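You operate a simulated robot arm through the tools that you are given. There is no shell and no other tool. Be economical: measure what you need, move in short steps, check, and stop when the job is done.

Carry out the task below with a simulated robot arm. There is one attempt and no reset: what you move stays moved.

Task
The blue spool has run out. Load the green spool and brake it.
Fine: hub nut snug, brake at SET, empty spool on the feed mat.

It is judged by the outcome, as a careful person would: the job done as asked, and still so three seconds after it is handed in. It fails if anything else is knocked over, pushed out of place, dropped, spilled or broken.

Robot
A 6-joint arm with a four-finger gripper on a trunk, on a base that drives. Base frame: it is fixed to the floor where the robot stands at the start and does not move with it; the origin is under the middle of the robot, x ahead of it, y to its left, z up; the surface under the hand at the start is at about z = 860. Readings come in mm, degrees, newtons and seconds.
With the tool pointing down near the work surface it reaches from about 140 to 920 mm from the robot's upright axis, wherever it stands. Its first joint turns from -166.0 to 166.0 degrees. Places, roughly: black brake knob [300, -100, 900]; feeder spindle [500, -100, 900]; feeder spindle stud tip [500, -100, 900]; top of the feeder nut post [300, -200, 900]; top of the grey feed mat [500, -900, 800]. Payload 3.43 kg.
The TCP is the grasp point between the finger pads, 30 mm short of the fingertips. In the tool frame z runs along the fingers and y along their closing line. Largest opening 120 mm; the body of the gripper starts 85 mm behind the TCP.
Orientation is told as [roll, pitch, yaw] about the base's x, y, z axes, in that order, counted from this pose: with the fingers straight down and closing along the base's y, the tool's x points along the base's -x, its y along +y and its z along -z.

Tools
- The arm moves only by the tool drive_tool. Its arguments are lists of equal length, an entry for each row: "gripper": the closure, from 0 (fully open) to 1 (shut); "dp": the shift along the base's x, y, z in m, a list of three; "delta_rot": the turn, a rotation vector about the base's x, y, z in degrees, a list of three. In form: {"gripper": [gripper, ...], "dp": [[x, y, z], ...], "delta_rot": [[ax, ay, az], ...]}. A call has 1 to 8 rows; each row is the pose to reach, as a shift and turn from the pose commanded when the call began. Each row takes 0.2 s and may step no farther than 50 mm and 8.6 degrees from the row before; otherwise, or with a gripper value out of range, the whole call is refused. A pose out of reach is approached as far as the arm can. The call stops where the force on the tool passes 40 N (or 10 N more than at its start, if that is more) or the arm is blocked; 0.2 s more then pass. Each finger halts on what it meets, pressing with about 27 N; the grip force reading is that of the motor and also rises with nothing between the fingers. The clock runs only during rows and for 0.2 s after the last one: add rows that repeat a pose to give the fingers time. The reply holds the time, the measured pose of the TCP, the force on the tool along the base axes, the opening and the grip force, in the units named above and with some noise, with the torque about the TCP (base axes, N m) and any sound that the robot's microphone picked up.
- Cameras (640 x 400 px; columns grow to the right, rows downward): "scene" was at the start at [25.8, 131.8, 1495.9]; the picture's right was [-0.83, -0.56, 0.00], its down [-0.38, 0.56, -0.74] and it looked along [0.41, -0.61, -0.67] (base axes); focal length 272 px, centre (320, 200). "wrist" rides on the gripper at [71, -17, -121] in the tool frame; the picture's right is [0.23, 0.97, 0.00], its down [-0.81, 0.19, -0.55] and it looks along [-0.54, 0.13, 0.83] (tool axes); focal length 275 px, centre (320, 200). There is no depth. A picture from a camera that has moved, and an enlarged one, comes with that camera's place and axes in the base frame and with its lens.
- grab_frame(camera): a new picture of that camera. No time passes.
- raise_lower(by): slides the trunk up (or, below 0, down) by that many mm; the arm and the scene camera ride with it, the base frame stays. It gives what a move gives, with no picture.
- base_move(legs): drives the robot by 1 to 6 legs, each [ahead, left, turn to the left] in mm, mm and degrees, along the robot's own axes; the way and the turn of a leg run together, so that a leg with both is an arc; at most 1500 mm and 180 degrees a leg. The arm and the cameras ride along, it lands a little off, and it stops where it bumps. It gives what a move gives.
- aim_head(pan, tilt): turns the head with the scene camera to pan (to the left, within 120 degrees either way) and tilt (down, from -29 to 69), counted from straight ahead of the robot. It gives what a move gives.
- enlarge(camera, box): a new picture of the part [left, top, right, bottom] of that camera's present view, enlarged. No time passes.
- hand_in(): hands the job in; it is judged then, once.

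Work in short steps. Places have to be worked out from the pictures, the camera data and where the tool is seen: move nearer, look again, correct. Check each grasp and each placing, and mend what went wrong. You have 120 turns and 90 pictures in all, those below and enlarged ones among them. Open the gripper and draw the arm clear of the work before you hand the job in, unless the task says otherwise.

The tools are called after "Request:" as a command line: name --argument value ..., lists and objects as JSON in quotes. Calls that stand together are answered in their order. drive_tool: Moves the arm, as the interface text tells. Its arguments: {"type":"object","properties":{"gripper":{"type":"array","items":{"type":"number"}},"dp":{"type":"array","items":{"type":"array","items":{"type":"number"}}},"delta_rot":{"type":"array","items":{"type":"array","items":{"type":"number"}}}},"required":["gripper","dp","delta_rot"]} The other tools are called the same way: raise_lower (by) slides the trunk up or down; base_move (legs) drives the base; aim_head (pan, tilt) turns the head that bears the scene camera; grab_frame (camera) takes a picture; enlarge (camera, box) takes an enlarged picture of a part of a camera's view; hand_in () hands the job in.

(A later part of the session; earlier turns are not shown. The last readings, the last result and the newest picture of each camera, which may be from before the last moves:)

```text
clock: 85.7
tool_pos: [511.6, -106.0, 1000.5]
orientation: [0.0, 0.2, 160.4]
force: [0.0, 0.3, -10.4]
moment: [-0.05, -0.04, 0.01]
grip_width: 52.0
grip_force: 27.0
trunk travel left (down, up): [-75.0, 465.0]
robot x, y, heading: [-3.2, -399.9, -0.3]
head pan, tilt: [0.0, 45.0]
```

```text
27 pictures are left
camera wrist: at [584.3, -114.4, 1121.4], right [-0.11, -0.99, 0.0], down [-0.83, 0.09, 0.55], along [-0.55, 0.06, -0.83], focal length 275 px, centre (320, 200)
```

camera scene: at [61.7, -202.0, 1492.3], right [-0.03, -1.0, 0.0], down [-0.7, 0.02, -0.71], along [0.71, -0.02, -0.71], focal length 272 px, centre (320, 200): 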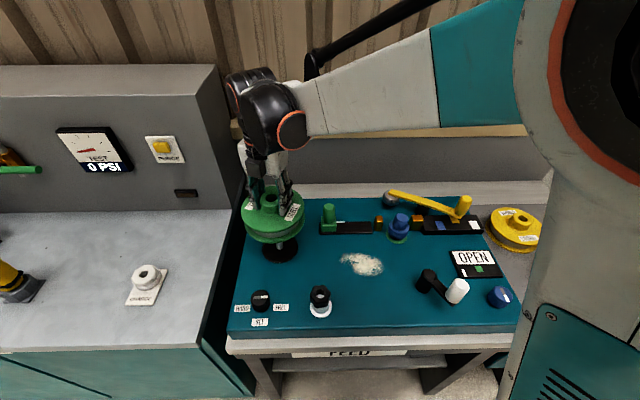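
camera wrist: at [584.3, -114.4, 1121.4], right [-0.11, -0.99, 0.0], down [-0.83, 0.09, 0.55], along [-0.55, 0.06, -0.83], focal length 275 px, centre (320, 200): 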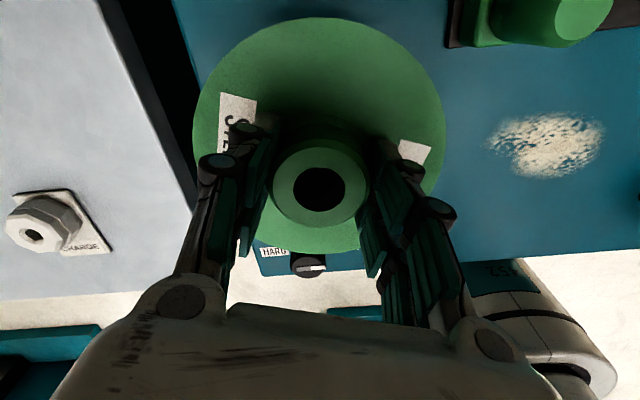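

No contact though the stud tip must already be inside the bore. I lower on.

Request:
drive_tool --gripper '[1, 1, 1, 1, 1, 1, 1, 1]' --dp '[[0, 0, -0.005], [0, 0, -0.01], [0, 0, -0.016], [0, 0, -0.022], [0, 0, -0.028], [0, 0, -0.034], [0, 0, -0.04], [0, 0, -0.046]]' --delta_rot '[[0, 0, 0], [0, 0, 0], [0, 0, 0], [0, 0, 0], [0, 0, 0], [0, 0, 0], [0, 0, 0], [0, 0, 0]]'

Request:
grab_frame --camera "wrist"

```text
clock: 87.5
tool_pos: [511.8, -104.2, 954.2]
orientation: [0.0, 0.1, 160.5]
force: [-9.8, 3.8, -6.0]
moment: [0.05, 0.3, 0.03]
grip_width: 52.2
grip_force: 27.1
trunk travel left (down, up): [-75.0, 465.0]
robot x, y, heading: [-2.2, -401.4, -0.7]
head pan, tilt: [0.0, 45.0]
```

```text
26 pictures are left
camera wrist: at [584.3, -114.1, 1075.9], right [-0.11, -0.99, 0.0], down [-0.83, 0.09, 0.55], along [-0.55, 0.06, -0.83], focal length 275 px, centre (320, 200)
```

wrist: 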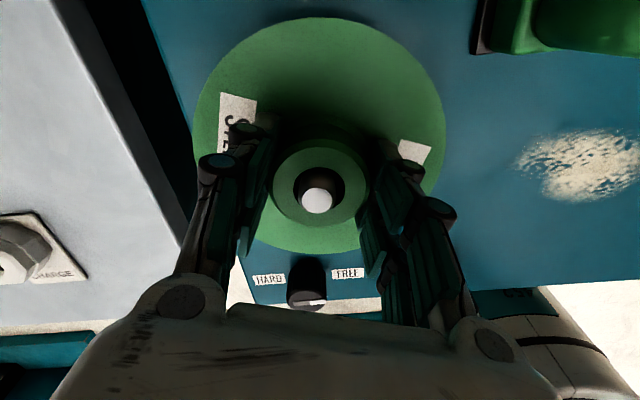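

The stud is through the bore with a slight side touch; I shift −1.5 mm in x and lower to the seat.

Request:
drive_tool --gripper '[1, 1, 1, 1, 1, 1]' --dp '[[-0.0015, 0.0005, 0], [-0.002, 0.0005, -0.004], [-0.002, 0.0005, -0.007], [-0.002, 0.0005, -0.009], [-0.002, 0.0005, -0.011], [-0.002, 0.0005, -0.013]]' --delta_rot '[[0, 0, 0], [0, 0, 0], [0, 0, 0], [0, 0, 0], [0, 0, 0], [0, 0, 0]]'

Request:
enlarge --camera "scene" --box '[220, 160, 360, 290]'

```text
clock: 88.9
tool_pos: [511.2, -104.2, 941.7]
orientation: [0.0, 0.1, 160.5]
force: [4.4, 0.1, 15.1]
moment: [0.04, -0.11, -0.06]
grip_width: 52.3
grip_force: 26.8
trunk travel left (down, up): [-75.0, 465.0]
robot x, y, heading: [1.2, -401.5, -0.5]
head pan, tilt: [0.0, 45.0]
```

```text
3.08 times, centred on (290, 225) of scene
camera zoom: at [60.7, -201.5, 1492.6], right [-0.01, -1.0, 0.0], down [-0.71, 0.01, -0.71], along [0.71, -0.01, -0.71], focal length 836 px, centre (412, 123)
```

zoom: 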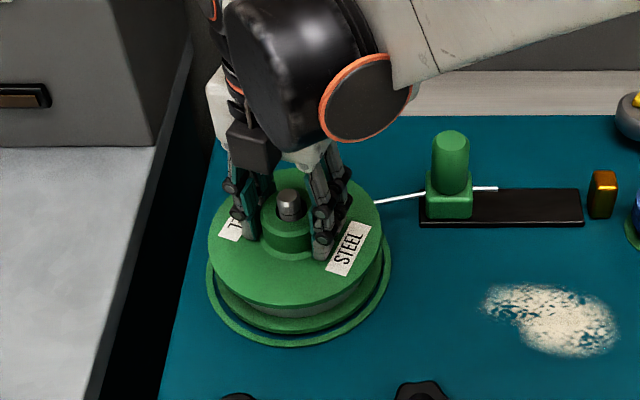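

Seated: the ring and strand display reappear as with the loaded blue spool. I release, rise and go to the nut on the post at yaw −160.

Request:
drive_tool --gripper '[0.6, 0.2, 0.2, 0.2, 0.2, 0.2, 0.2, 0.2]' --dp '[[0, 0, 0], [0, 0, 0.001], [0, 0, 0.04], [-0.01, -0.01, 0.07], [-0.045, -0.03, 0.075], [-0.085, -0.055, 0.075], [-0.125, -0.08, 0.075], [-0.165, -0.105, 0.07]]' --delta_rot '[[0, 0, 0], [0, 0, 0], [0, 0, 0], [0, 0, 8], [0, 0, 16], [0, 0, 24], [0, 0, 32], [0, 0, 39.8]]'

Request:
grab_frame --camera "wrist"

```text
clock: 90.7
tool_pos: [343.1, -211.6, 1009.0]
orientation: [0.0, 0.1, -159.7]
force: [-0.5, 0.1, -0.2]
moment: [-0.04, 0.0, 0.03]
grip_width: 95.9
grip_force: 0.1
trunk travel left (down, up): [-75.0, 465.0]
robot x, y, heading: [0.4, -398.8, -0.6]
head pan, tilt: [0.0, 45.0]
```

```text
24 pictures are left
camera wrist: at [402.5, -172.5, 1131.1], right [0.55, -0.83, 0.0], down [-0.69, -0.46, 0.55], along [-0.46, -0.31, -0.83], focal length 275 px, centre (320, 200)
```

wrist: 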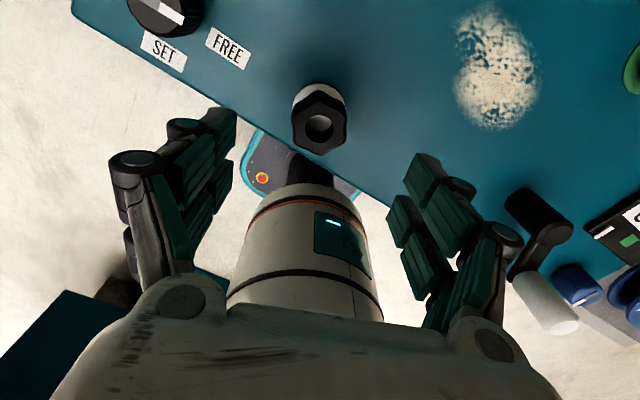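

The nut stands as left. I lower to z≈912, close on it and lift it off the post.

Request:
drive_tool --gripper '[0.2, 0.2, 0.2, 0.6, 1, 1, 1]' --dp '[[-0.002, -0.001, -0.045], [-0.002, -0.001, -0.09], [-0.002, -0.001, -0.097], [-0.002, -0.001, -0.097], [-0.002, -0.001, -0.097], [-0.002, -0.001, -0.097], [-0.002, -0.001, -0.097]]' --delta_rot '[[0, 0, 0], [0, 0, 0], [0, 0, 0], [0, 0, 0], [0, 0, 0], [0, 0, 0], [0, 0, 0]]'

Request:
drive_tool --gripper '[1, 1, 1, 1, 1, 1, 1, 1]' --dp '[[0, 0, 0.02], [0, 0, 0.06], [0, 0, 0.1], [0.03, 0.02, 0.125], [0.07, 0.045, 0.125], [0.11, 0.07, 0.125], [0.145, 0.09, 0.125], [0.169, 0.107, 0.115]]' --delta_rot '[[0, 0, 0], [0, 0, 0], [0, 0, 0], [0, 0, 0], [0, 0, 0], [0, 0, 0], [0, 0, 0], [0, 0, 0]]'

Request:
grab_frame --camera "wrist"

```text
clock: 92.3
tool_pos: [344.2, -210.5, 913.0]
orientation: [0.0, 0.1, -159.9]
force: [0.7, 0.0, -0.6]
moment: [0.01, 0.01, 0.01]
grip_width: 45.6
grip_force: 26.7
trunk travel left (down, up): [-75.0, 465.0]
robot x, y, heading: [-2.9, -404.6, -0.3]
head pan, tilt: [0.0, 45.0]
```

```text
clock: 94.1
tool_pos: [512.0, -102.6, 1028.9]
orientation: [-0.1, 0.0, -159.8]
force: [0.3, 0.8, -1.2]
moment: [0.0, 0.01, 0.04]
grip_width: 45.4
grip_force: 27.1
trunk travel left (down, up): [-75.0, 465.0]
robot x, y, heading: [-0.8, -403.6, -0.5]
head pan, tilt: [0.0, 45.0]
```

```text
23 pictures are left
camera wrist: at [572.9, -63.7, 1150.0], right [0.55, -0.83, 0.0], down [-0.7, -0.46, 0.55], along [-0.46, -0.31, -0.83], focal length 275 px, centre (320, 200)
```

wrist: 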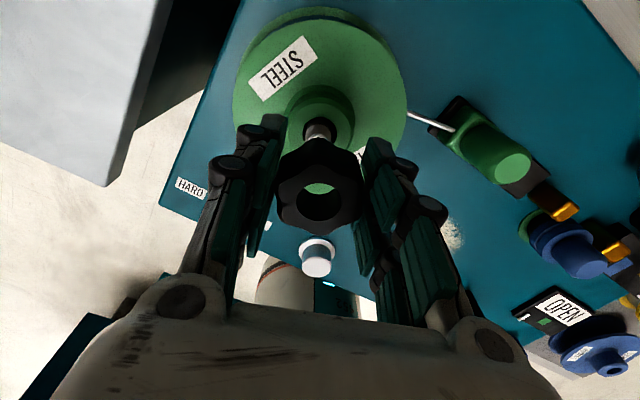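

The nut is held, but sits ~18 mm higher between the fingers than before, so I'll set it loosely on the stud and re-grip higher. I shift by about (-4,-2) mm and lower until just above the stud tip to check alignment through the bore.

Request:
drive_tool --gripper '[1, 1, 1, 1]' --dp '[[-0.004, -0.002, -0.02], [-0.004, -0.002, -0.035], [-0.004, -0.002, -0.045], [-0.004, -0.002, -0.05]]' --delta_rot '[[0, 0, 0], [0, 0, 0], [0, 0, 0], [0, 0, 0]]'

Request:
enlarge --camera "wrist" --box '[240, 100, 400, 260]'

Request:
enlarge --camera "scene" --box '[230, 170, 330, 250]'

```text
clock: 95.1
tool_pos: [508.7, -106.8, 979.7]
orientation: [0.0, 0.1, -159.8]
force: [0.9, -1.1, -0.6]
moment: [-0.01, 0.04, -0.01]
grip_width: 45.3
grip_force: 27.4
trunk travel left (down, up): [-75.0, 465.0]
robot x, y, heading: [-0.4, -402.7, -0.6]
head pan, tilt: [0.0, 45.0]
```

```text
2.50 times, centred on (320, 180) of wrist
camera zoom: at [568.4, -66.8, 1101.6], right [0.55, -0.83, 0.0], down [-0.7, -0.46, 0.55], along [-0.46, -0.3, -0.83], focal length 688 px, centre (320, 250)
```

zoom: 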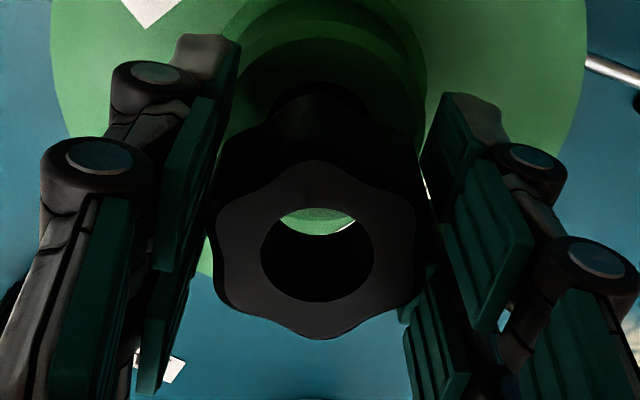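

```text
5.00 times, centred on (280, 210) of scene
camera zoom: at [61.1, -200.9, 1492.1], right [-0.01, -1.0, 0.0], down [-0.71, 0.01, -0.71], along [0.71, -0.01, -0.71], focal length 1358 px, centre (520, 150)
```

zoom: 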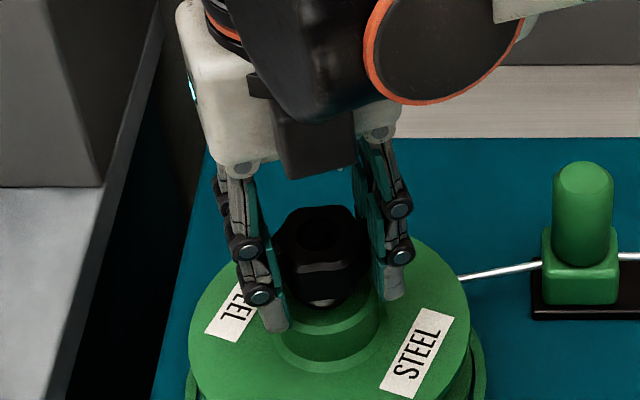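

The nut hovers over the stud, about 1.5 mm too far in +y. I correct that and lower in small steps.

Request:
drive_tool --gripper '[1, 1, 1, 1, 1, 1, 1]' --dp '[[0, -0.0015, -0.002], [0, -0.0015, -0.004], [0, -0.0015, -0.006], [0, -0.0015, -0.008], [0, -0.0015, -0.01], [0, -0.0015, -0.012], [0, -0.0015, -0.014]]' --delta_rot '[[0, 0, 0], [0, 0, 0], [0, 0, 0], [0, 0, 0], [0, 0, 0], [0, 0, 0], [0, 0, 0]]'

Request:
enlarge --camera "scene" --box '[230, 170, 330, 250]'

```text
clock: 96.3
tool_pos: [507.0, -105.8, 971.1]
orientation: [-0.1, 0.1, -159.8]
force: [-0.4, 2.0, 18.9]
moment: [0.06, 0.1, -0.03]
grip_width: 45.2
grip_force: 27.2
trunk travel left (down, up): [-75.0, 465.0]
robot x, y, heading: [-1.9, -400.0, -0.4]
head pan, tilt: [0.0, 45.0]
stopped in row 6: the force on the tool passed its limit at 46 N (the readings are from after the stop); the commanded pose is now the measured one
```

```text
5.00 times, centred on (280, 210) of scene
camera zoom: at [59.8, -201.3, 1492.3], right [-0.01, -1.0, 0.0], down [-0.71, 0.01, -0.71], along [0.71, -0.01, -0.71], focal length 1358 px, centre (520, 150)
```

zoom: 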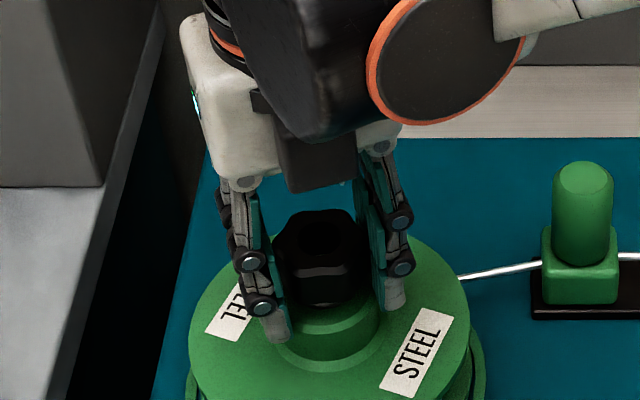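

Contact at TCP z=971. I check in the wrist view whether the stud is in the bore.

Request:
enlarge --camera "wrist" --box '[260, 120, 380, 240]'

```text
3.33 times, centred on (320, 180) of wrist
camera zoom: at [568.1, -66.9, 1093.1], right [0.55, -0.83, 0.0], down [-0.7, -0.46, 0.55], along [-0.46, -0.3, -0.84], focal length 918 px, centre (320, 267)
```

zoom: 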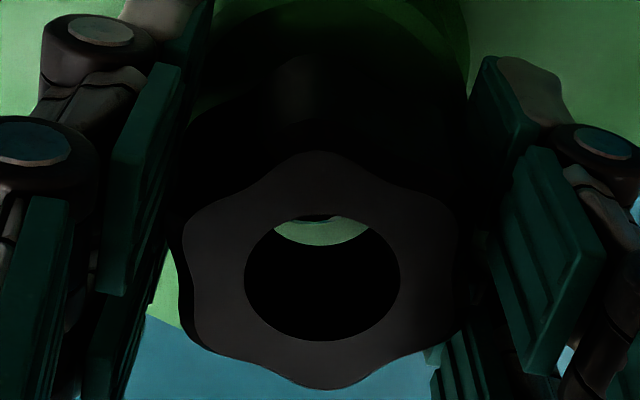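

The picture suggests it's aligned within a millimetre or so. I press lightly and turn clockwise a little to see whether the thread takes.

Request:
drive_tool --gripper '[1, 1, 1, 1, 1, 1, 1]' --dp '[[0, 0, -0.0005], [0, 0, -0.001], [0, 0, -0.001], [0, 0, -0.0015], [0, 0, -0.002], [0, 0, -0.002], [0, 0, -0.002]]' --delta_rot '[[0, 0, -6], [0, 0, -14], [0, 0, -22], [0, 0, -30], [0, 0, -38], [0, 0, -46], [0, 0, -54]]'

Request:
enlarge --camera "scene" --box '[230, 170, 330, 250]'

```text
clock: 97.1
tool_pos: [508.6, -105.7, 970.9]
orientation: [-0.1, 0.3, -177.4]
force: [-5.1, -0.1, 23.7]
moment: [0.01, 0.17, -0.26]
grip_width: 45.3
grip_force: 27.5
trunk travel left (down, up): [-75.0, 465.0]
robot x, y, heading: [-1.1, -398.2, -0.6]
head pan, tilt: [0.0, 45.0]
stopped in row 3: the force on the tool passed its limit at 58 N (the readings are from after the stop); the commanded pose is now the measured one
```

```text
5.00 times, centred on (280, 210) of scene
camera zoom: at [59.1, -201.6, 1492.3], right [-0.01, -1.0, 0.0], down [-0.71, 0.01, -0.71], along [0.71, -0.01, -0.71], focal length 1358 px, centre (520, 150)
```

zoom: 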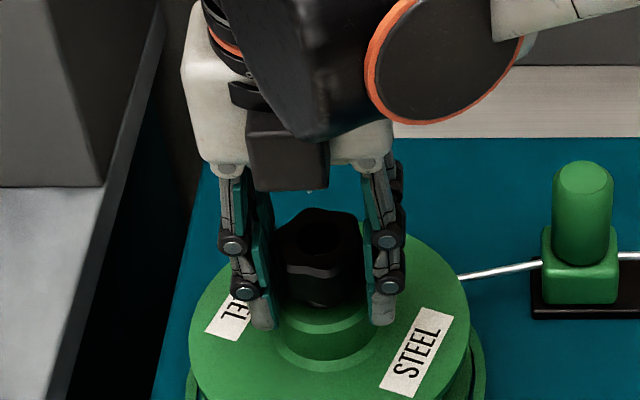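

Triangulating with both cameras: stud tip ≈(510,-105,963), nut ≈(507,-108) — the nut is ~4 mm off and resting on the stud's rim. I raise 4 mm, shift (+3,+2.5) mm and lower again.

Request:
drive_tool --gripper '[1, 1, 1, 1, 1, 1, 1, 1]' --dp '[[0, 0, 0.004], [0.003, 0.0025, 0.004], [0.003, 0.0025, 0.002], [0.003, 0.0025, 0], [0.003, 0.0025, -0.002], [0.003, 0.0025, -0.004], [0.003, 0.0025, -0.006], [0.003, 0.0025, -0.008]]' --delta_rot '[[0, 0, 8], [0, 0, 16], [0, 0, 17.4], [0, 0, 17.4], [0, 0, 17.4], [0, 0, 17.4], [0, 0, 17.4], [0, 0, 17.4]]'

Request:
enlarge --camera "wrist" --box '[240, 100, 400, 260]'

```text
clock: 98.4
tool_pos: [511.6, -103.5, 971.1]
orientation: [0.1, 0.2, -159.9]
force: [-4.5, -3.2, 30.1]
moment: [-0.07, 0.35, 0.05]
grip_width: 45.4
grip_force: 27.1
trunk travel left (down, up): [-75.0, 465.0]
robot x, y, heading: [-3.8, -404.6, -0.5]
head pan, tilt: [0.0, 45.0]
stopped in row 6: the force on the tool passed its limit at 45 N (the readings are from after the stop); the commanded pose is now the measured one
```

```text
2.50 times, centred on (320, 180) of wrist
camera zoom: at [571.8, -64.3, 1093.1], right [0.55, -0.84, 0.0], down [-0.7, -0.46, 0.55], along [-0.46, -0.3, -0.84], focal length 688 px, centre (320, 250)
```

zoom: 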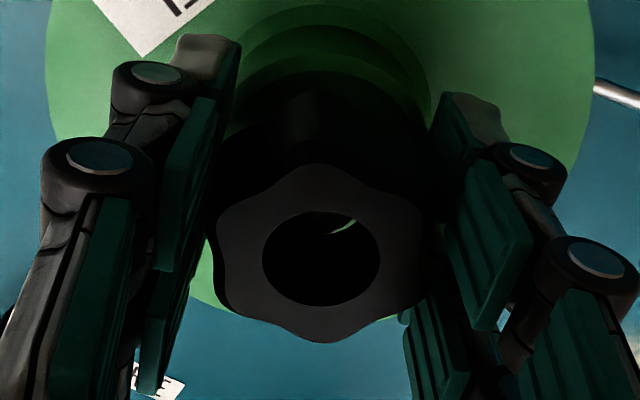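

Same contact height, so the nut is likely held at the thread's start; the tips would soon touch the hub, so I re-grip higher: ease off, open, rise 17 mm, and look before closing.

Request:
drive_tool --gripper '[1, 0.85, 0.7, 0.5, 0.4, 0.4]' --dp '[[-0.0015, -0.001, 0.0005], [-0.0015, -0.001, 0.0005], [-0.0015, -0.001, 0.0005], [-0.0015, -0.001, 0.0005], [-0.0015, -0.001, 0.008], [-0.0015, -0.001, 0.017]]' --delta_rot '[[0, 0, 0], [0, 0, 0], [0, 0, 0], [0, 0, 0], [0, 0, 0], [0, 0, 0]]'

Request:
grab_frame --camera "wrist"

Request:
enlarge --camera "scene" --box '[230, 170, 330, 250]'

```text
clock: 99.8
tool_pos: [512.0, -103.0, 986.9]
orientation: [0.1, 0.2, -159.9]
force: [0.3, -0.4, 0.2]
moment: [-0.02, -0.03, 0.0]
grip_width: 72.0
grip_force: 0.2
trunk travel left (down, up): [-75.0, 465.0]
robot x, y, heading: [1.1, -398.9, -0.5]
head pan, tilt: [0.0, 45.0]
```

```text
16 pictures are left
camera wrist: at [571.5, -64.0, 1107.7], right [0.55, -0.84, 0.0], down [-0.7, -0.46, 0.55], along [-0.46, -0.3, -0.83], focal length 275 px, centre (320, 200)
```

wrist: 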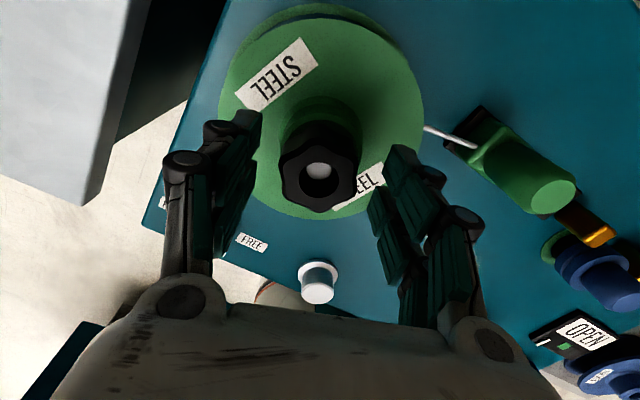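

```text
5.00 times, centred on (280, 210) of scene
camera zoom: at [61.0, -200.8, 1492.1], right [-0.01, -1.0, 0.0], down [-0.71, 0.01, -0.71], along [0.71, -0.01, -0.71], focal length 1358 px, centre (520, 150)
```

zoom: 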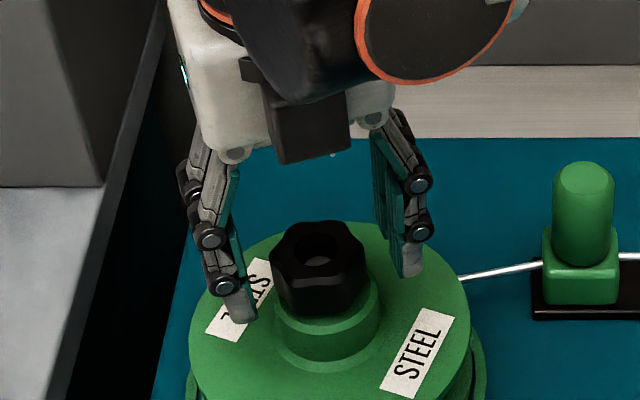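

The nut sits on the stud (stud visible in its bore). I lower to z≈972, close, and start turning clockwise.

Request:
drive_tool --gripper '[0.4, 0.7, 1, 1, 1, 1, 1]' --dp '[[-0.002, -0.001, -0.0145], [-0.002, -0.001, -0.0145], [-0.002, -0.001, -0.0145], [-0.002, -0.001, -0.0145], [-0.002, -0.001, -0.0145], [-0.002, -0.001, -0.0145], [-0.002, -0.001, -0.0145]]' --delta_rot '[[0, 0, 0], [0, 0, 0], [0, 0, 0], [0, 0, 0], [0, 0, -8], [0, 0, -16], [0, 0, -24]]'

Request:
drive_tool --gripper '[1, 1, 1, 1, 1, 1, 1, 1]' --dp '[[0, 0, 0], [0, 0, 0], [0, 0, 0], [0, 0, -0.0005], [0, 0, -0.0005], [0, 0, -0.0005], [0, 0, -0.001], [0, 0, -0.001]]' --delta_rot '[[0, 0, -8], [0, 0, -16], [0, 0, -24], [0, 0, -32], [0, 0, -40], [0, 0, -48], [0, 0, -56], [0, 0, -64]]'

Request:
grab_frame --camera "wrist"

```text
clock: 101.4
tool_pos: [509.9, -102.4, 971.7]
orientation: [0.0, 0.3, 175.9]
force: [1.8, 6.0, -3.6]
moment: [-0.04, -0.06, 0.12]
grip_width: 45.9
grip_force: 27.1
trunk travel left (down, up): [-75.0, 465.0]
robot x, y, heading: [-2.1, -402.6, -0.5]
head pan, tilt: [0.0, 45.0]
```

```text
clock: 103.2
tool_pos: [509.7, -104.5, 972.6]
orientation: [-0.1, 0.3, 111.9]
force: [4.8, 10.5, 17.6]
moment: [0.06, 0.59, 0.47]
grip_width: 46.3
grip_force: 26.9
trunk travel left (down, up): [-75.0, 465.0]
robot x, y, heading: [0.5, -399.5, -0.4]
head pan, tilt: [0.0, 45.0]
```

```text
14 pictures are left
camera wrist: at [551.0, -164.5, 1093.2], right [-0.82, -0.58, 0.0], down [-0.48, 0.68, 0.55], along [-0.32, 0.45, -0.84], focal length 275 px, centre (320, 200)
```

wrist: 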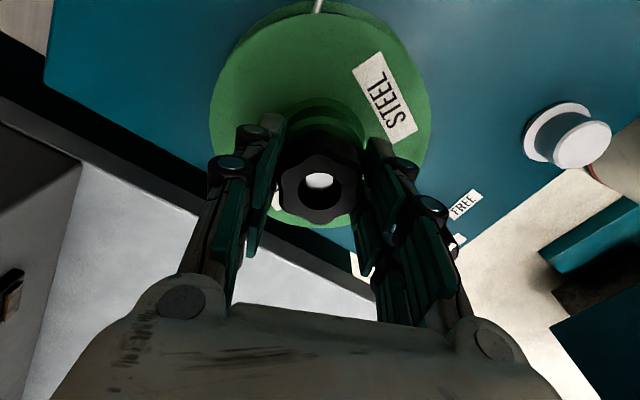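

Resistance torque shows and the nut turns with the gripper: the thread has taken. I continue clockwise, following down slightly.

Request:
drive_tool --gripper '[1, 1, 1, 1, 1, 1, 1, 1]' --dp '[[0, 0.0005, -0.0], [0, 0.0005, -0.0], [0, 0.0005, -0.0], [0, 0.0005, -0.0], [0, 0.0005, -0.0005], [0, 0.0005, -0.0005], [0, 0.0005, -0.0005], [0, 0.0005, -0.0005]]' --delta_rot '[[0, 0, -8], [0, 0, -16], [0, 0, -24], [0, 0, -32], [0, 0, -40], [0, 0, -48], [0, 0, -56], [0, 0, -64]]'

Request:
drive_tool --gripper '[1, 1, 1, 1, 1, 1, 1, 1]' --dp '[[0, 0, 0], [0, 0, 0], [0, 0, 0], [0, 0, 0], [0, 0, 0], [0, 0, 0], [0, 0, 0], [0, 0, 0]]' --delta_rot '[[0, 0, -8], [0, 0, -16], [0, 0, -24], [0, 0, -32], [0, 0, -40], [0, 0, -48], [0, 0, -56], [0, 0, -64]]'

Request:
grab_frame --camera "wrist"

```text
clock: 104.3
tool_pos: [510.6, -104.6, 972.0]
orientation: [0.0, 0.2, 74.2]
force: [-2.0, -1.4, 18.5]
moment: [0.21, 0.79, -0.31]
grip_width: 46.3
grip_force: 26.4
trunk travel left (down, up): [-75.0, 465.0]
robot x, y, heading: [2.9, -400.0, -0.3]
head pan, tilt: [0.0, 45.0]
stopped in row 5: the force on the tool passed its limit at 48 N (the readings are from after the stop); the commanded pose is now the measured one
```

```text
clock: 106.2
tool_pos: [509.0, -102.3, 971.4]
orientation: [-0.1, 0.0, 10.3]
force: [-14.7, 3.8, 16.4]
moment: [0.98, 0.55, 0.65]
grip_width: 46.2
grip_force: 27.0
trunk travel left (down, up): [-75.0, 465.0]
robot x, y, heading: [-4.3, -399.8, -0.4]
head pan, tilt: [0.0, 45.0]
```

```text
13 pictures are left
camera wrist: at [440.6, -133.9, 1093.0], right [-0.4, 0.92, 0.0], down [0.76, 0.33, 0.55], along [0.5, 0.22, -0.83], focal length 275 px, centre (320, 200)
```

wrist: 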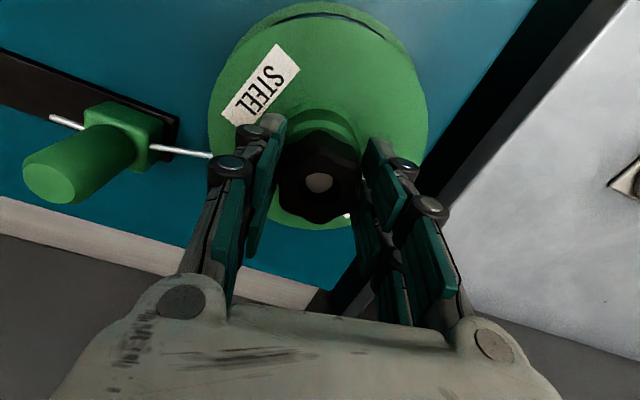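

It's going on steadily (190° so far). I relieve z by 1 mm and x by 1 mm and continue.

Request:
drive_tool --gripper '[1, 1, 1, 1, 1, 1, 1, 1]' --dp '[[-0.001, 0.0003, 0.001], [-0.001, 0.0003, 0.001], [-0.001, 0.0003, 0.001], [-0.001, 0.0003, 0.001], [-0.001, 0.0003, 0.001], [-0.001, 0.0003, 0.001], [-0.001, 0.0003, 0.001], [-0.001, 0.0003, 0.001]]' --delta_rot '[[0, 0, -8], [0, 0, -16], [0, 0, -24], [0, 0, -32], [0, 0, -40], [0, 0, -48], [0, 0, -56], [0, 0, -64]]'

Request:
drive_tool --gripper '[1, 1, 1, 1, 1, 1, 1, 1]' --dp '[[0, 0, 0], [0, 0, 0], [0, 0, 0], [0, 0, 0], [0, 0, 0], [0, 0, 0], [0, 0, 0], [0, 0, 0]]' --delta_rot '[[0, 0, -8], [0, 0, -16], [0, 0, -24], [0, 0, -32], [0, 0, -40], [0, 0, -48], [0, 0, -56], [0, 0, -64]]'

Request:
grab_frame --camera "wrist"

```text
clock: 108.0
tool_pos: [509.8, -104.0, 970.6]
orientation: [0.0, 0.1, -53.8]
force: [-1.0, 7.4, 5.9]
moment: [0.01, 0.1, 0.38]
grip_width: 46.1
grip_force: 27.4
trunk travel left (down, up): [-75.0, 465.0]
robot x, y, heading: [-5.4, -401.1, -0.6]
head pan, tilt: [0.0, 45.0]
```

```text
clock: 109.8
tool_pos: [509.3, -103.5, 971.6]
orientation: [0.0, 0.2, -117.8]
force: [3.3, 0.6, -2.7]
moment: [0.06, 0.16, 0.21]
grip_width: 46.1
grip_force: 26.6
trunk travel left (down, up): [-75.0, 465.0]
robot x, y, heading: [-1.4, -403.2, -0.6]
head pan, tilt: [0.0, 45.0]
```

```text
12 pictures are left
camera wrist: at [527.2, -33.8, 1093.1], right [0.97, -0.25, 0.0], down [-0.21, -0.81, 0.55], along [-0.14, -0.53, -0.83], focal length 275 px, centre (320, 200)
```

wrist: 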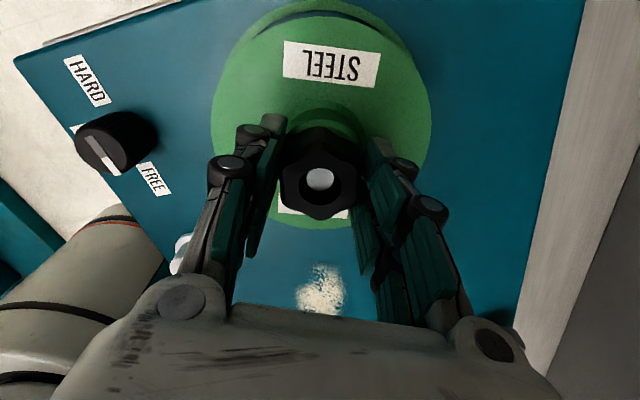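

The spool isn't turning, the nut is. I continue clockwise toward the wrist's other limit.

Request:
drive_tool --gripper '[1, 1, 1, 1, 1]' --dp '[[0, 0, 0], [0, 0, 0], [0, 0, 0], [0, 0, 0], [0, 0, 0]]' --delta_rot '[[0, 0, -7], [0, 0, -14], [0, 0, -21], [0, 0, -28], [0, 0, -34]]'

```text
clock: 111.0
tool_pos: [509.4, -103.2, 970.7]
orientation: [-0.7, 0.2, -141.3]
force: [-5.2, 8.5, 0.9]
moment: [0.52, 0.47, 0.12]
grip_width: 46.3
grip_force: 26.8
out of reach, approached as far as the arm can: row 4, 5
trunk travel left (down, up): [-75.0, 465.0]
robot x, y, heading: [-0.4, -397.1, -0.4]
head pan, tilt: [0.0, 45.0]
stopped in row 5: the force on the tool passed its limit at 42 N (the readings are from after the stop); the commanded pose is now the measured one
```

Wrist limit reached after ~340°. I open, turn back 120° for another bite.

Request:
drive_tool --gripper '[0.6, 0.4, 0.4, 0.4, 0.4, 0.4, 0.4, 0.4]' --dp '[[0, 0, 0.001], [0, 0, 0.001], [0, 0, 0.001], [0, 0, 0.001], [0, 0, 0.001], [0, 0, 0.001], [0, 0, 0.001], [0, 0, 0.001]]' --delta_rot '[[0, 0, 0], [0.6, 0, 8.4], [0.6, 0, 16.8], [0.6, 0, 25.2], [0.6, 0, 33.6], [0.6, 0, 42], [0.6, 0, 50.4], [0.6, 0, 58.8]]'

Request:
drive_tool --gripper '[0.4, 0.4, 0.4, 0.4, 0.4, 0.4, 0.4, 0.4]' --dp '[[0, 0, 0], [0, 0, 0], [0, 0, 0], [0, 0, 0], [0, 0, 0], [0, 0, 0], [0, 0, 0], [0, 0, 0]]' --delta_rot '[[0, 0, 8], [0, 0, 16], [0, 0, 24], [0, 0, 32], [0, 0, 40], [0, 0, 48], [0, 0, 55], [0, 0, 61.2]]'

Request:
grab_frame --camera "wrist"

```text
clock: 112.8
tool_pos: [510.5, -105.7, 972.5]
orientation: [-0.9, 0.7, -82.5]
force: [-0.3, 0.0, 0.4]
moment: [0.0, 0.02, 0.0]
grip_width: 71.9
grip_force: 0.1
trunk travel left (down, up): [-75.0, 465.0]
robot x, y, heading: [-1.0, -401.6, -0.6]
head pan, tilt: [0.0, 45.0]
```

```text
clock: 114.5
tool_pos: [510.5, -106.3, 973.0]
orientation: [-0.8, 0.6, -21.3]
force: [0.0, -0.1, 0.9]
moment: [0.0, -0.03, -0.01]
grip_width: 72.0
grip_force: 0.2
trunk travel left (down, up): [-75.0, 465.0]
robot x, y, heading: [-4.4, -401.8, -0.5]
head pan, tilt: [0.0, 45.0]
```

```text
11 pictures are left
camera wrist: at [439.4, -95.9, 1095.2], right [0.14, 0.99, -0.01], down [0.83, -0.11, 0.54], along [0.53, -0.08, -0.84], focal length 275 px, centre (320, 200)
```

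wrist: 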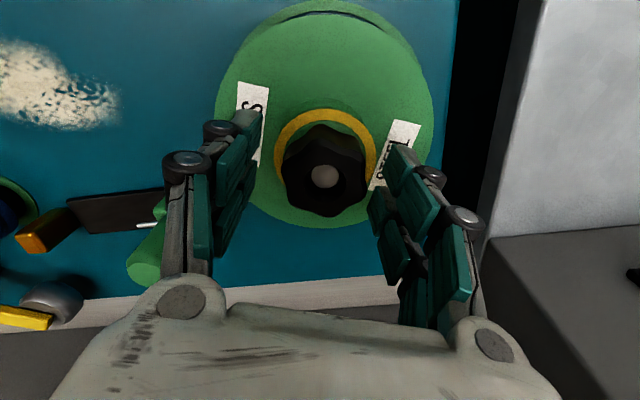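

A yellow ring now shows around the hub again, as with the originally tight nut. I grip once more and turn clockwise a little to feel whether it's snug.

Request:
drive_tool --gripper '[0.6, 1, 1, 1, 1]' --dp '[[-0.001, 0.002, -0.001], [-0.001, 0.002, -0.001], [-0.001, 0.002, -0.001], [-0.001, 0.002, -0.001], [-0.001, 0.002, -0.001]]' --delta_rot '[[0.8, -0.6, 0], [0.8, -0.6, 0], [0.8, -0.6, 0], [0.8, -0.6, 0], [0.8, -0.6, -4]]'

Request:
drive_tool --gripper '[1, 1]' --dp '[[0, 0, 0], [0, 0, 0]]' --delta_rot '[[0, 0, -4], [0, 0, -8]]'

```text
clock: 115.8
tool_pos: [509.3, -102.4, 972.2]
orientation: [0.1, 0.5, -25.4]
force: [0.4, 3.5, 5.3]
moment: [0.11, -0.08, 0.42]
grip_width: 46.3
grip_force: 27.3
trunk travel left (down, up): [-75.0, 465.0]
robot x, y, heading: [-4.7, -401.4, -0.1]
head pan, tilt: [0.0, 45.0]
```

```text
clock: 116.3
tool_pos: [509.2, -103.5, 971.1]
orientation: [0.3, 0.5, -33.4]
force: [2.3, 7.2, 5.7]
moment: [0.12, -0.06, 0.57]
grip_width: 46.3
grip_force: 26.8
trunk travel left (down, up): [-75.0, 465.0]
robot x, y, heading: [-2.5, -397.8, -0.2]
head pan, tilt: [0.0, 45.0]
```

Torque is rising slowly (0.42→0.57 N m). A bit further, watching it.

Request:
drive_tool --gripper '[1, 1]' --dp '[[0, 0, 0], [0, 0, 0]]' --delta_rot '[[0, 0, -5], [0, 0, -10]]'

Request:
drive_tool --gripper '[1, 1]' --dp '[[0, 0, 0], [0, 0, 0]]' --delta_rot '[[0, 0, -5], [0, 0, -10]]'

Request:
enlarge --camera "wrist" --box '[220, 40, 420, 240]'

```text
clock: 117.0
tool_pos: [510.0, -103.6, 971.3]
orientation: [0.2, 0.6, -43.4]
force: [4.7, 7.9, 10.0]
moment: [0.1, -0.07, 0.41]
grip_width: 45.9
grip_force: 27.4
trunk travel left (down, up): [-75.0, 465.0]
robot x, y, heading: [-2.3, -395.4, -0.3]
head pan, tilt: [0.0, 45.0]
```

```text
clock: 117.5
tool_pos: [510.5, -103.7, 971.8]
orientation: [0.1, 0.4, -53.5]
force: [1.5, 5.5, -0.9]
moment: [0.12, -0.03, 0.25]
grip_width: 46.2
grip_force: 27.4
trunk travel left (down, up): [-75.0, 465.0]
robot x, y, heading: [-2.3, -402.8, -0.2]
head pan, tilt: [0.0, 45.0]
```

```text
2.00 times, centred on (320, 140) of wrist
camera zoom: at [453.5, -58.4, 1093.6], right [0.65, 0.76, 0.0], down [0.64, -0.54, 0.55], along [0.42, -0.35, -0.84], focal length 551 px, centre (320, 320)
```

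zoom: 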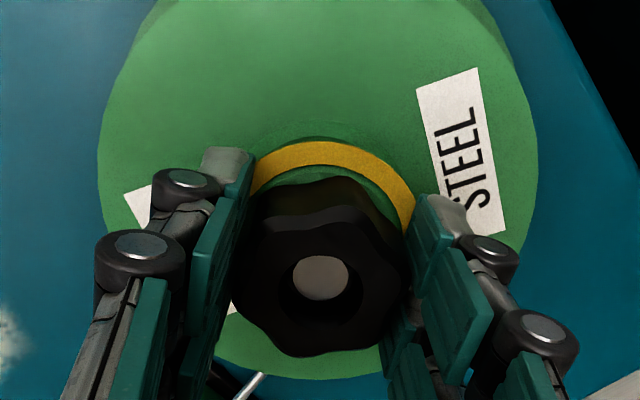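

The nut is still turning at modest torque. I continue another 40° with a close watch.

Request:
drive_tool --gripper '[1, 1, 1, 1]' --dp '[[0, 0, 0], [0, 0, 0], [0, 0, 0], [0, 0, 0]]' --delta_rot '[[0, 0, -6], [0, 0, -12], [0, 0, -18], [0, 0, -24]]'

Request:
drive_tool --gripper '[1, 1, 1, 1]' --dp '[[0, 0, 0], [0, 0, 0], [0, 0, 0], [0, 0, 0]]' --delta_rot '[[0, 0, -6], [0, 0, -12], [0, 0, -18], [0, 0, -24]]'

Request:
enlarge --camera "wrist" --box '[200, 0, 440, 240]'

```text
clock: 118.5
tool_pos: [509.5, -103.2, 971.3]
orientation: [0.2, 0.6, -77.4]
force: [3.0, 6.5, 6.4]
moment: [-0.06, -0.06, 0.46]
grip_width: 46.0
grip_force: 27.7
trunk travel left (down, up): [-75.0, 465.0]
robot x, y, heading: [-3.1, -399.6, -0.5]
head pan, tilt: [0.0, 45.0]
```

```text
clock: 119.5
tool_pos: [509.9, -104.1, 971.3]
orientation: [0.1, 0.5, -101.4]
force: [3.7, 7.8, 12.0]
moment: [0.18, 0.11, 0.29]
grip_width: 46.5
grip_force: 27.0
trunk travel left (down, up): [-75.0, 465.0]
robot x, y, heading: [-1.1, -403.6, -0.7]
head pan, tilt: [0.0, 45.0]
```

```text
1.67 times, centred on (320, 120) of wrist
camera zoom: at [505.9, -32.9, 1093.6], right [1.0, 0.03, 0.0], down [0.02, -0.84, 0.55], along [0.02, -0.55, -0.84], focal length 459 px, centre (320, 333)
```

zoom: 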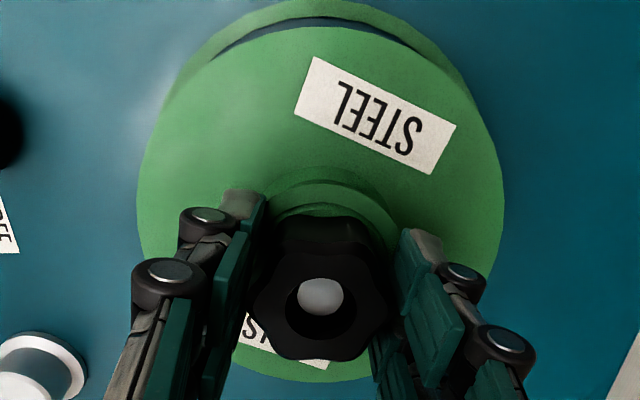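

The yellow ring has vanished again, so it seems to mark a window of tightness that I've now gone past (the spool even dragged round a little). I back off 24° anticlockwise and look.

Request:
drive_tool --gripper '[1, 1, 1, 1]' --dp '[[0, 0, 0], [0, 0, 0], [0, 0, 0], [0, 0, 0]]' --delta_rot '[[0, 0, 6], [0, 0, 12], [0, 0, 18], [0, 0, 24]]'

Request:
enlarge --camera "wrist" --box '[200, 0, 440, 240]'

```text
clock: 120.5
tool_pos: [510.3, -103.5, 972.6]
orientation: [0.1, 0.6, -77.2]
force: [-0.3, 4.2, -2.7]
moment: [0.1, -0.21, -0.22]
grip_width: 46.5
grip_force: 27.0
trunk travel left (down, up): [-75.0, 465.0]
robot x, y, heading: [-1.8, -403.7, -0.3]
head pan, tilt: [0.0, 45.0]
```

```text
1.67 times, centred on (320, 120) of wrist
camera zoom: at [477.0, -40.6, 1093.6], right [0.9, 0.44, 0.0], down [0.37, -0.75, 0.55], along [0.24, -0.49, -0.84], focal length 459 px, centre (320, 333)
```

zoom: 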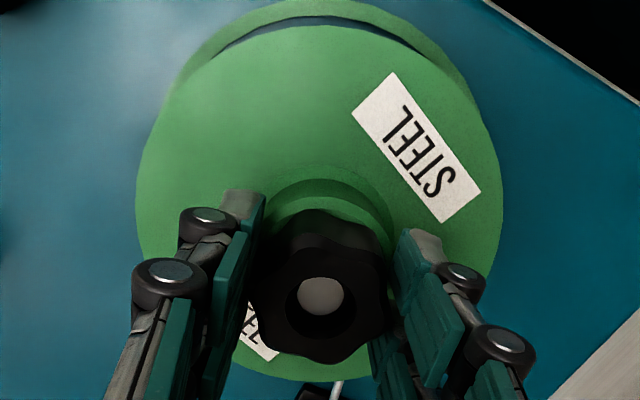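

No ring yet; I back off a further 26°, to where it was last seen.

Request:
drive_tool --gripper '[1, 1, 1, 1]' --dp '[[0, 0, 0], [0, 0, 0], [0, 0, 0], [0, 0, 0]]' --delta_rot '[[0, 0, 7], [0, 0, 14], [0, 0, 20], [0, 0, 26]]'

Request:
enlarge --camera "wrist" --box '[200, 0, 440, 240]'

```text
clock: 121.5
tool_pos: [510.4, -103.0, 971.7]
orientation: [0.2, 0.6, -51.3]
force: [8.5, 5.5, 8.3]
moment: [0.06, -0.32, -0.13]
grip_width: 46.2
grip_force: 27.3
trunk travel left (down, up): [-75.0, 465.0]
robot x, y, heading: [-2.1, -399.7, -0.4]
head pan, tilt: [0.0, 45.0]
```

```text
1.67 times, centred on (320, 120) of wrist
camera zoom: at [452.2, -61.2, 1093.6], right [0.62, 0.79, 0.0], down [0.66, -0.52, 0.55], along [0.43, -0.33, -0.84], focal length 459 px, centre (320, 333)
```

zoom: 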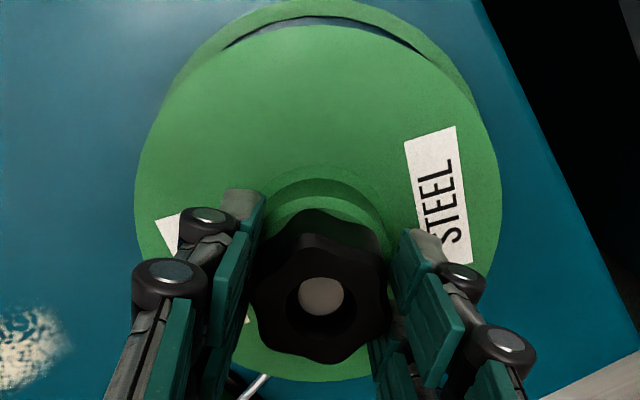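

The ring is still hidden, so my 50° back-off may have loosened it past the window. I turn clockwise again in small steps, reading the torque at each, and look.

Request:
drive_tool --gripper '[1, 1]' --dp '[[0, 0, 0], [0, 0, 0]]' --delta_rot '[[0, 0, -6], [0, 0, -12]]'

Request:
drive_tool --gripper '[1, 1]' --dp '[[0, 0, 0], [0, 0, 0]]' --delta_rot '[[0, 0, -6], [0, 0, -12]]'

Request:
enlarge --camera "wrist" --box '[200, 0, 440, 240]'

```text
clock: 122.2
tool_pos: [511.2, -104.5, 971.3]
orientation: [0.2, 0.4, -63.4]
force: [7.7, 3.1, 6.2]
moment: [0.11, -0.15, 0.2]
grip_width: 46.1
grip_force: 26.8
trunk travel left (down, up): [-75.0, 465.0]
robot x, y, heading: [1.0, -400.0, -0.4]
head pan, tilt: [0.0, 45.0]
```

```text
clock: 122.8
tool_pos: [509.5, -104.6, 971.7]
orientation: [0.1, 0.6, -75.4]
force: [3.7, 4.4, 6.7]
moment: [0.05, 0.04, 0.37]
grip_width: 46.0
grip_force: 26.7
trunk travel left (down, up): [-75.0, 465.0]
robot x, y, heading: [-0.3, -399.6, -0.3]
head pan, tilt: [0.0, 45.0]
```

```text
1.67 times, centred on (320, 120) of wrist
camera zoom: at [475.0, -41.6, 1093.6], right [0.88, 0.47, 0.0], down [0.39, -0.74, 0.55], along [0.26, -0.48, -0.84], focal length 459 px, centre (320, 333)
```

zoom: 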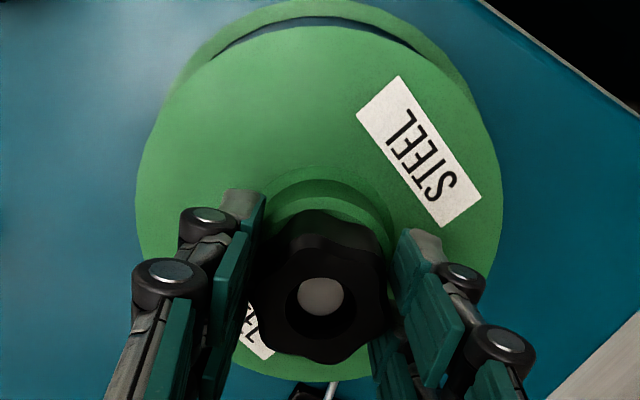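

Still hidden. I go on clockwise past the former point, step by step, watching for a real rise in torque.

Request:
drive_tool --gripper '[1, 1]' --dp '[[0, 0, 0], [0, 0, 0]]' --delta_rot '[[0, 0, -8], [0, 0, -16]]'

Request:
drive_tool --gripper '[1, 1]' --dp '[[0, 0, 0], [0, 0, 0]]' --delta_rot '[[0, 0, -8], [0, 0, -16]]'

Request:
drive_tool --gripper '[1, 1]' --dp '[[0, 0, 0], [0, 0, 0]]' --delta_rot '[[0, 0, -8], [0, 0, -16]]'

Request:
enlarge --camera "wrist" --box '[200, 0, 440, 240]'

```text
clock: 123.3
tool_pos: [510.4, -104.5, 971.9]
orientation: [0.0, 0.5, -91.5]
force: [2.3, 2.7, 5.7]
moment: [0.1, 0.07, 0.56]
grip_width: 46.1
grip_force: 27.2
trunk travel left (down, up): [-75.0, 465.0]
robot x, y, heading: [-3.1, -400.9, -0.4]
head pan, tilt: [0.0, 45.0]
```

```text
clock: 124.0
tool_pos: [509.4, -104.4, 972.1]
orientation: [0.1, 0.4, -107.5]
force: [0.2, 3.2, 1.2]
moment: [0.0, 0.01, 0.45]
grip_width: 46.2
grip_force: 26.8
trunk travel left (down, up): [-75.0, 465.0]
robot x, y, heading: [-4.7, -397.1, -0.5]
head pan, tilt: [0.0, 45.0]
```

```text
clock: 124.5
tool_pos: [508.6, -104.7, 972.0]
orientation: [0.2, 0.5, -123.5]
force: [-2.9, 4.4, 1.0]
moment: [0.11, 0.16, 0.36]
grip_width: 46.6
grip_force: 27.4
trunk travel left (down, up): [-75.0, 465.0]
robot x, y, heading: [-3.1, -401.4, -0.3]
head pan, tilt: [0.0, 45.0]
```

```text
1.67 times, centred on (320, 120) of wrist
camera zoom: at [533.0, -37.0, 1093.5], right [0.94, -0.35, 0.0], down [-0.29, -0.79, 0.55], along [-0.19, -0.51, -0.84], focal length 459 px, centre (320, 333)
```

zoom: 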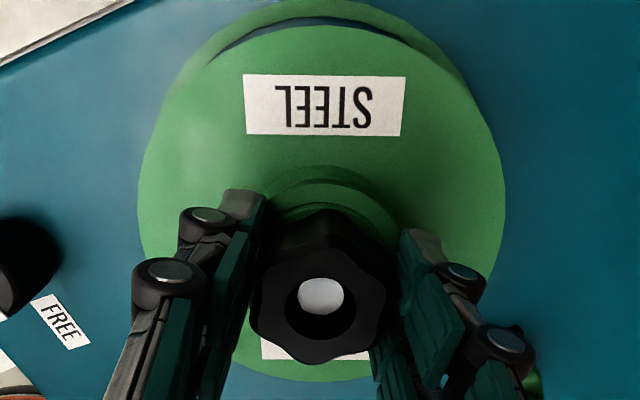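

Torque saturates near 0.5 N m (the fingers likely slip on a tight nut), so the ring's window may be narrow, just short of this. I back off only 8° and look.

Request:
drive_tool --gripper '[1, 1, 1]' --dp '[[0, 0, 0], [0, 0, 0], [0, 0, 0]]' --delta_rot '[[0, 0, 4], [0, 0, 8], [0, 0, 8]]'

Request:
enlarge --camera "wrist" --box '[240, 60, 400, 240]'

```text
clock: 125.3
tool_pos: [509.5, -103.7, 971.8]
orientation: [0.1, 0.5, -115.3]
force: [-5.6, 7.1, -0.2]
moment: [0.31, 0.14, -0.13]
grip_width: 46.3
grip_force: 26.9
trunk travel left (down, up): [-75.0, 465.0]
robot x, y, heading: [-2.9, -402.4, -0.3]
head pan, tilt: [0.0, 45.0]
```

```text
2.22 times, centred on (320, 150) of wrist
camera zoom: at [523.3, -33.8, 1093.6], right [0.98, -0.21, 0.0], down [-0.18, -0.82, 0.55], along [-0.11, -0.54, -0.84], focal length 612 px, centre (320, 311)
```

zoom: 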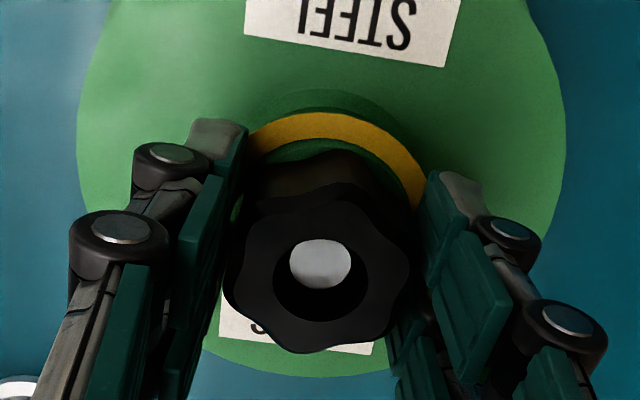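

The ring is back: the nut is snug and I leave it so. I release without turning, rise, and move over the brake knob at ≈(348,-73,888), turning the wrist to −20°.

Request:
drive_tool --gripper '[0.8, 0.5, 0.3, 0.3, 0.3, 0.3, 0.3, 0.3]' --dp '[[0, 0, 0], [0, 0, 0], [0, 0, 0], [0, 0, 0.04], [0, 0, 0.07], [-0.03, 0.006, 0.07], [-0.06, 0.012, 0.06], [-0.09, 0.018, 0.05]]' --delta_rot '[[0, 0, 0], [0, 0, 0], [0, 0, 0], [0, 0, 0], [0, 0, 8], [0, 0, 16], [0, 0, 24], [0, 0, 32]]'

Request:
drive_tool --gripper '[0.3, 0.3, 0.3, 0.3, 0.35, 0.4, 0.4, 0.4]' --dp '[[-0.03, 0.005, -0.02], [-0.06, 0.01, -0.04], [-0.071, 0.012, -0.05], [-0.071, 0.012, -0.05], [-0.071, 0.012, -0.05], [-0.071, 0.012, -0.05], [-0.071, 0.012, -0.05], [-0.071, 0.012, -0.05]]' --delta_rot '[[0, 0, 8], [0, 0, 16], [0, 0, 24], [0, 0, 32], [0, 0, 40], [0, 0, 48], [-0.1, -0.5, 56], [-0.1, -0.5, 63]]'

Request:
grab_frame --camera "wrist"

```text
clock: 127.2
tool_pos: [418.7, -86.9, 1022.0]
orientation: [0.1, 0.5, -83.3]
force: [-0.1, -0.6, -0.6]
moment: [0.0, 0.03, -0.01]
grip_width: 84.2
grip_force: 0.1
trunk travel left (down, up): [-75.0, 465.0]
robot x, y, heading: [-2.6, -402.2, -0.2]
head pan, tilt: [0.0, 45.0]
```

```text
clock: 128.9
tool_pos: [348.7, -72.9, 971.5]
orientation: [0.6, 0.1, -20.1]
force: [-0.1, -0.1, 0.2]
moment: [0.0, -0.01, -0.04]
grip_width: 72.2
grip_force: 0.1
trunk travel left (down, up): [-75.0, 465.0]
robot x, y, heading: [-2.6, -400.4, -0.3]
head pan, tilt: [0.0, 45.0]
```

```text
3 pictures are left
camera wrist: at [275.5, -66.5, 1093.1], right [0.12, 0.99, 0.01], down [0.83, -0.1, 0.55], along [0.55, -0.06, -0.83], focal length 275 px, centre (320, 200)
```

wrist: 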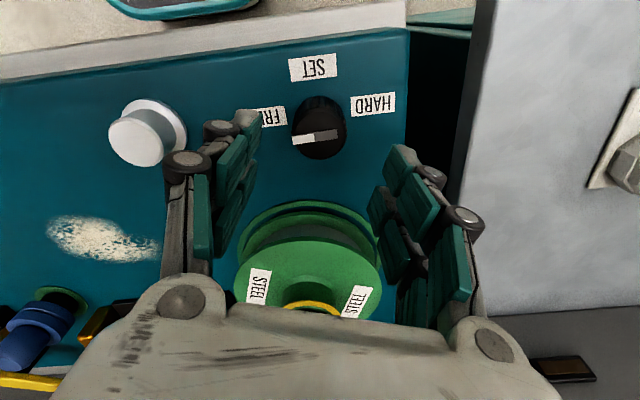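

The ring stays yellow. Knob centre ≈(350,-77), pointer toward FREE. I lower over the knob to z≈903 and close.

Request:
drive_tool --gripper '[0.4, 0.4, 0.4, 0.7, 1, 1, 1]' --dp '[[0.002, -0.004, -0.035], [0.002, -0.004, -0.06], [0.002, -0.004, -0.069], [0.002, -0.004, -0.069], [0.002, -0.004, -0.069], [0.002, -0.004, -0.069], [0.002, -0.004, -0.069]]' --delta_rot '[[-0.6, 0, 0], [-0.6, 0, 0], [-0.6, 0, 0], [-0.6, 0, 0], [-0.6, 0, 0], [-0.6, 0, 0], [-0.6, 0, 0]]'

```text
clock: 130.5
tool_pos: [351.2, -75.3, 901.6]
orientation: [0.1, 0.0, -20.2]
force: [0.8, 7.7, -1.3]
moment: [0.93, 0.03, -0.04]
grip_width: 40.3
grip_force: 44.8
trunk travel left (down, up): [-75.0, 465.0]
robot x, y, heading: [-2.1, -401.7, -0.1]
head pan, tilt: [0.0, 45.0]
stopped in row 7: the force on the tool passed its limit at 41 N (the readings are from after the stop); the commanded pose is now the measured one
```

Knob held (40 mm). I turn it clockwise from FREE toward SET, first 60°.

Request:
drive_tool --gripper '[1, 1, 1, 1, 1, 1, 1, 1]' --dp '[[0, 0.001, 0], [0, 0.001, 0], [0, 0.001, 0], [0, 0.001, 0], [0, 0.001, 0], [0, 0.001, 0], [0, 0.001, 0], [0, 0.001, 0]]' --delta_rot '[[0, 0, -8], [0, 0, -16], [0, 0, -24], [0, 0, -32], [0, 0, -40], [0, 0, -48], [0, 0, -54], [0, 0, -60]]'

```text
clock: 131.8
tool_pos: [351.3, -75.6, 902.5]
orientation: [-0.1, -0.1, -63.2]
force: [-3.2, -0.6, -7.2]
moment: [0.02, 0.08, 0.02]
grip_width: 40.6
grip_force: 45.1
trunk travel left (down, up): [-75.0, 465.0]
robot x, y, heading: [-0.5, -402.0, -0.1]
head pan, tilt: [0.0, 45.0]
stopped in row 6: the force on the tool passed its limit at 42 N (the readings are from after the stop); the commanded pose is now the measured one
```

Turned 43° before a side-force stop (now relaxed). I turn the remaining 47°.

Request:
drive_tool --gripper '[1, 1, 1, 1, 1, 1, 1, 1]' --dp '[[0, 0, 0], [0, 0, 0], [0, 0, 0], [0, 0, 0], [0, 0, 0], [0, 0, 0], [0, 0, 0], [0, 0, 0]]' --delta_rot '[[0, 0, -6], [0, 0, -12], [0, 0, -18], [0, 0, -24], [0, 0, -30], [0, 0, -36], [0, 0, -42], [0, 0, -47]]'

```text
clock: 133.5
tool_pos: [346.9, -74.8, 901.7]
orientation: [-0.3, -0.1, -107.1]
force: [-7.3, 0.9, 3.6]
moment: [0.57, 0.82, 0.02]
grip_width: 40.1
grip_force: 44.9
trunk travel left (down, up): [-75.0, 465.0]
robot x, y, heading: [-2.8, -398.0, -0.6]
head pan, tilt: [0.0, 45.0]
stopped in row 8: the force on the tool passed its limit at 41 N (the readings are from after the stop); the commanded pose is now the measured one
```

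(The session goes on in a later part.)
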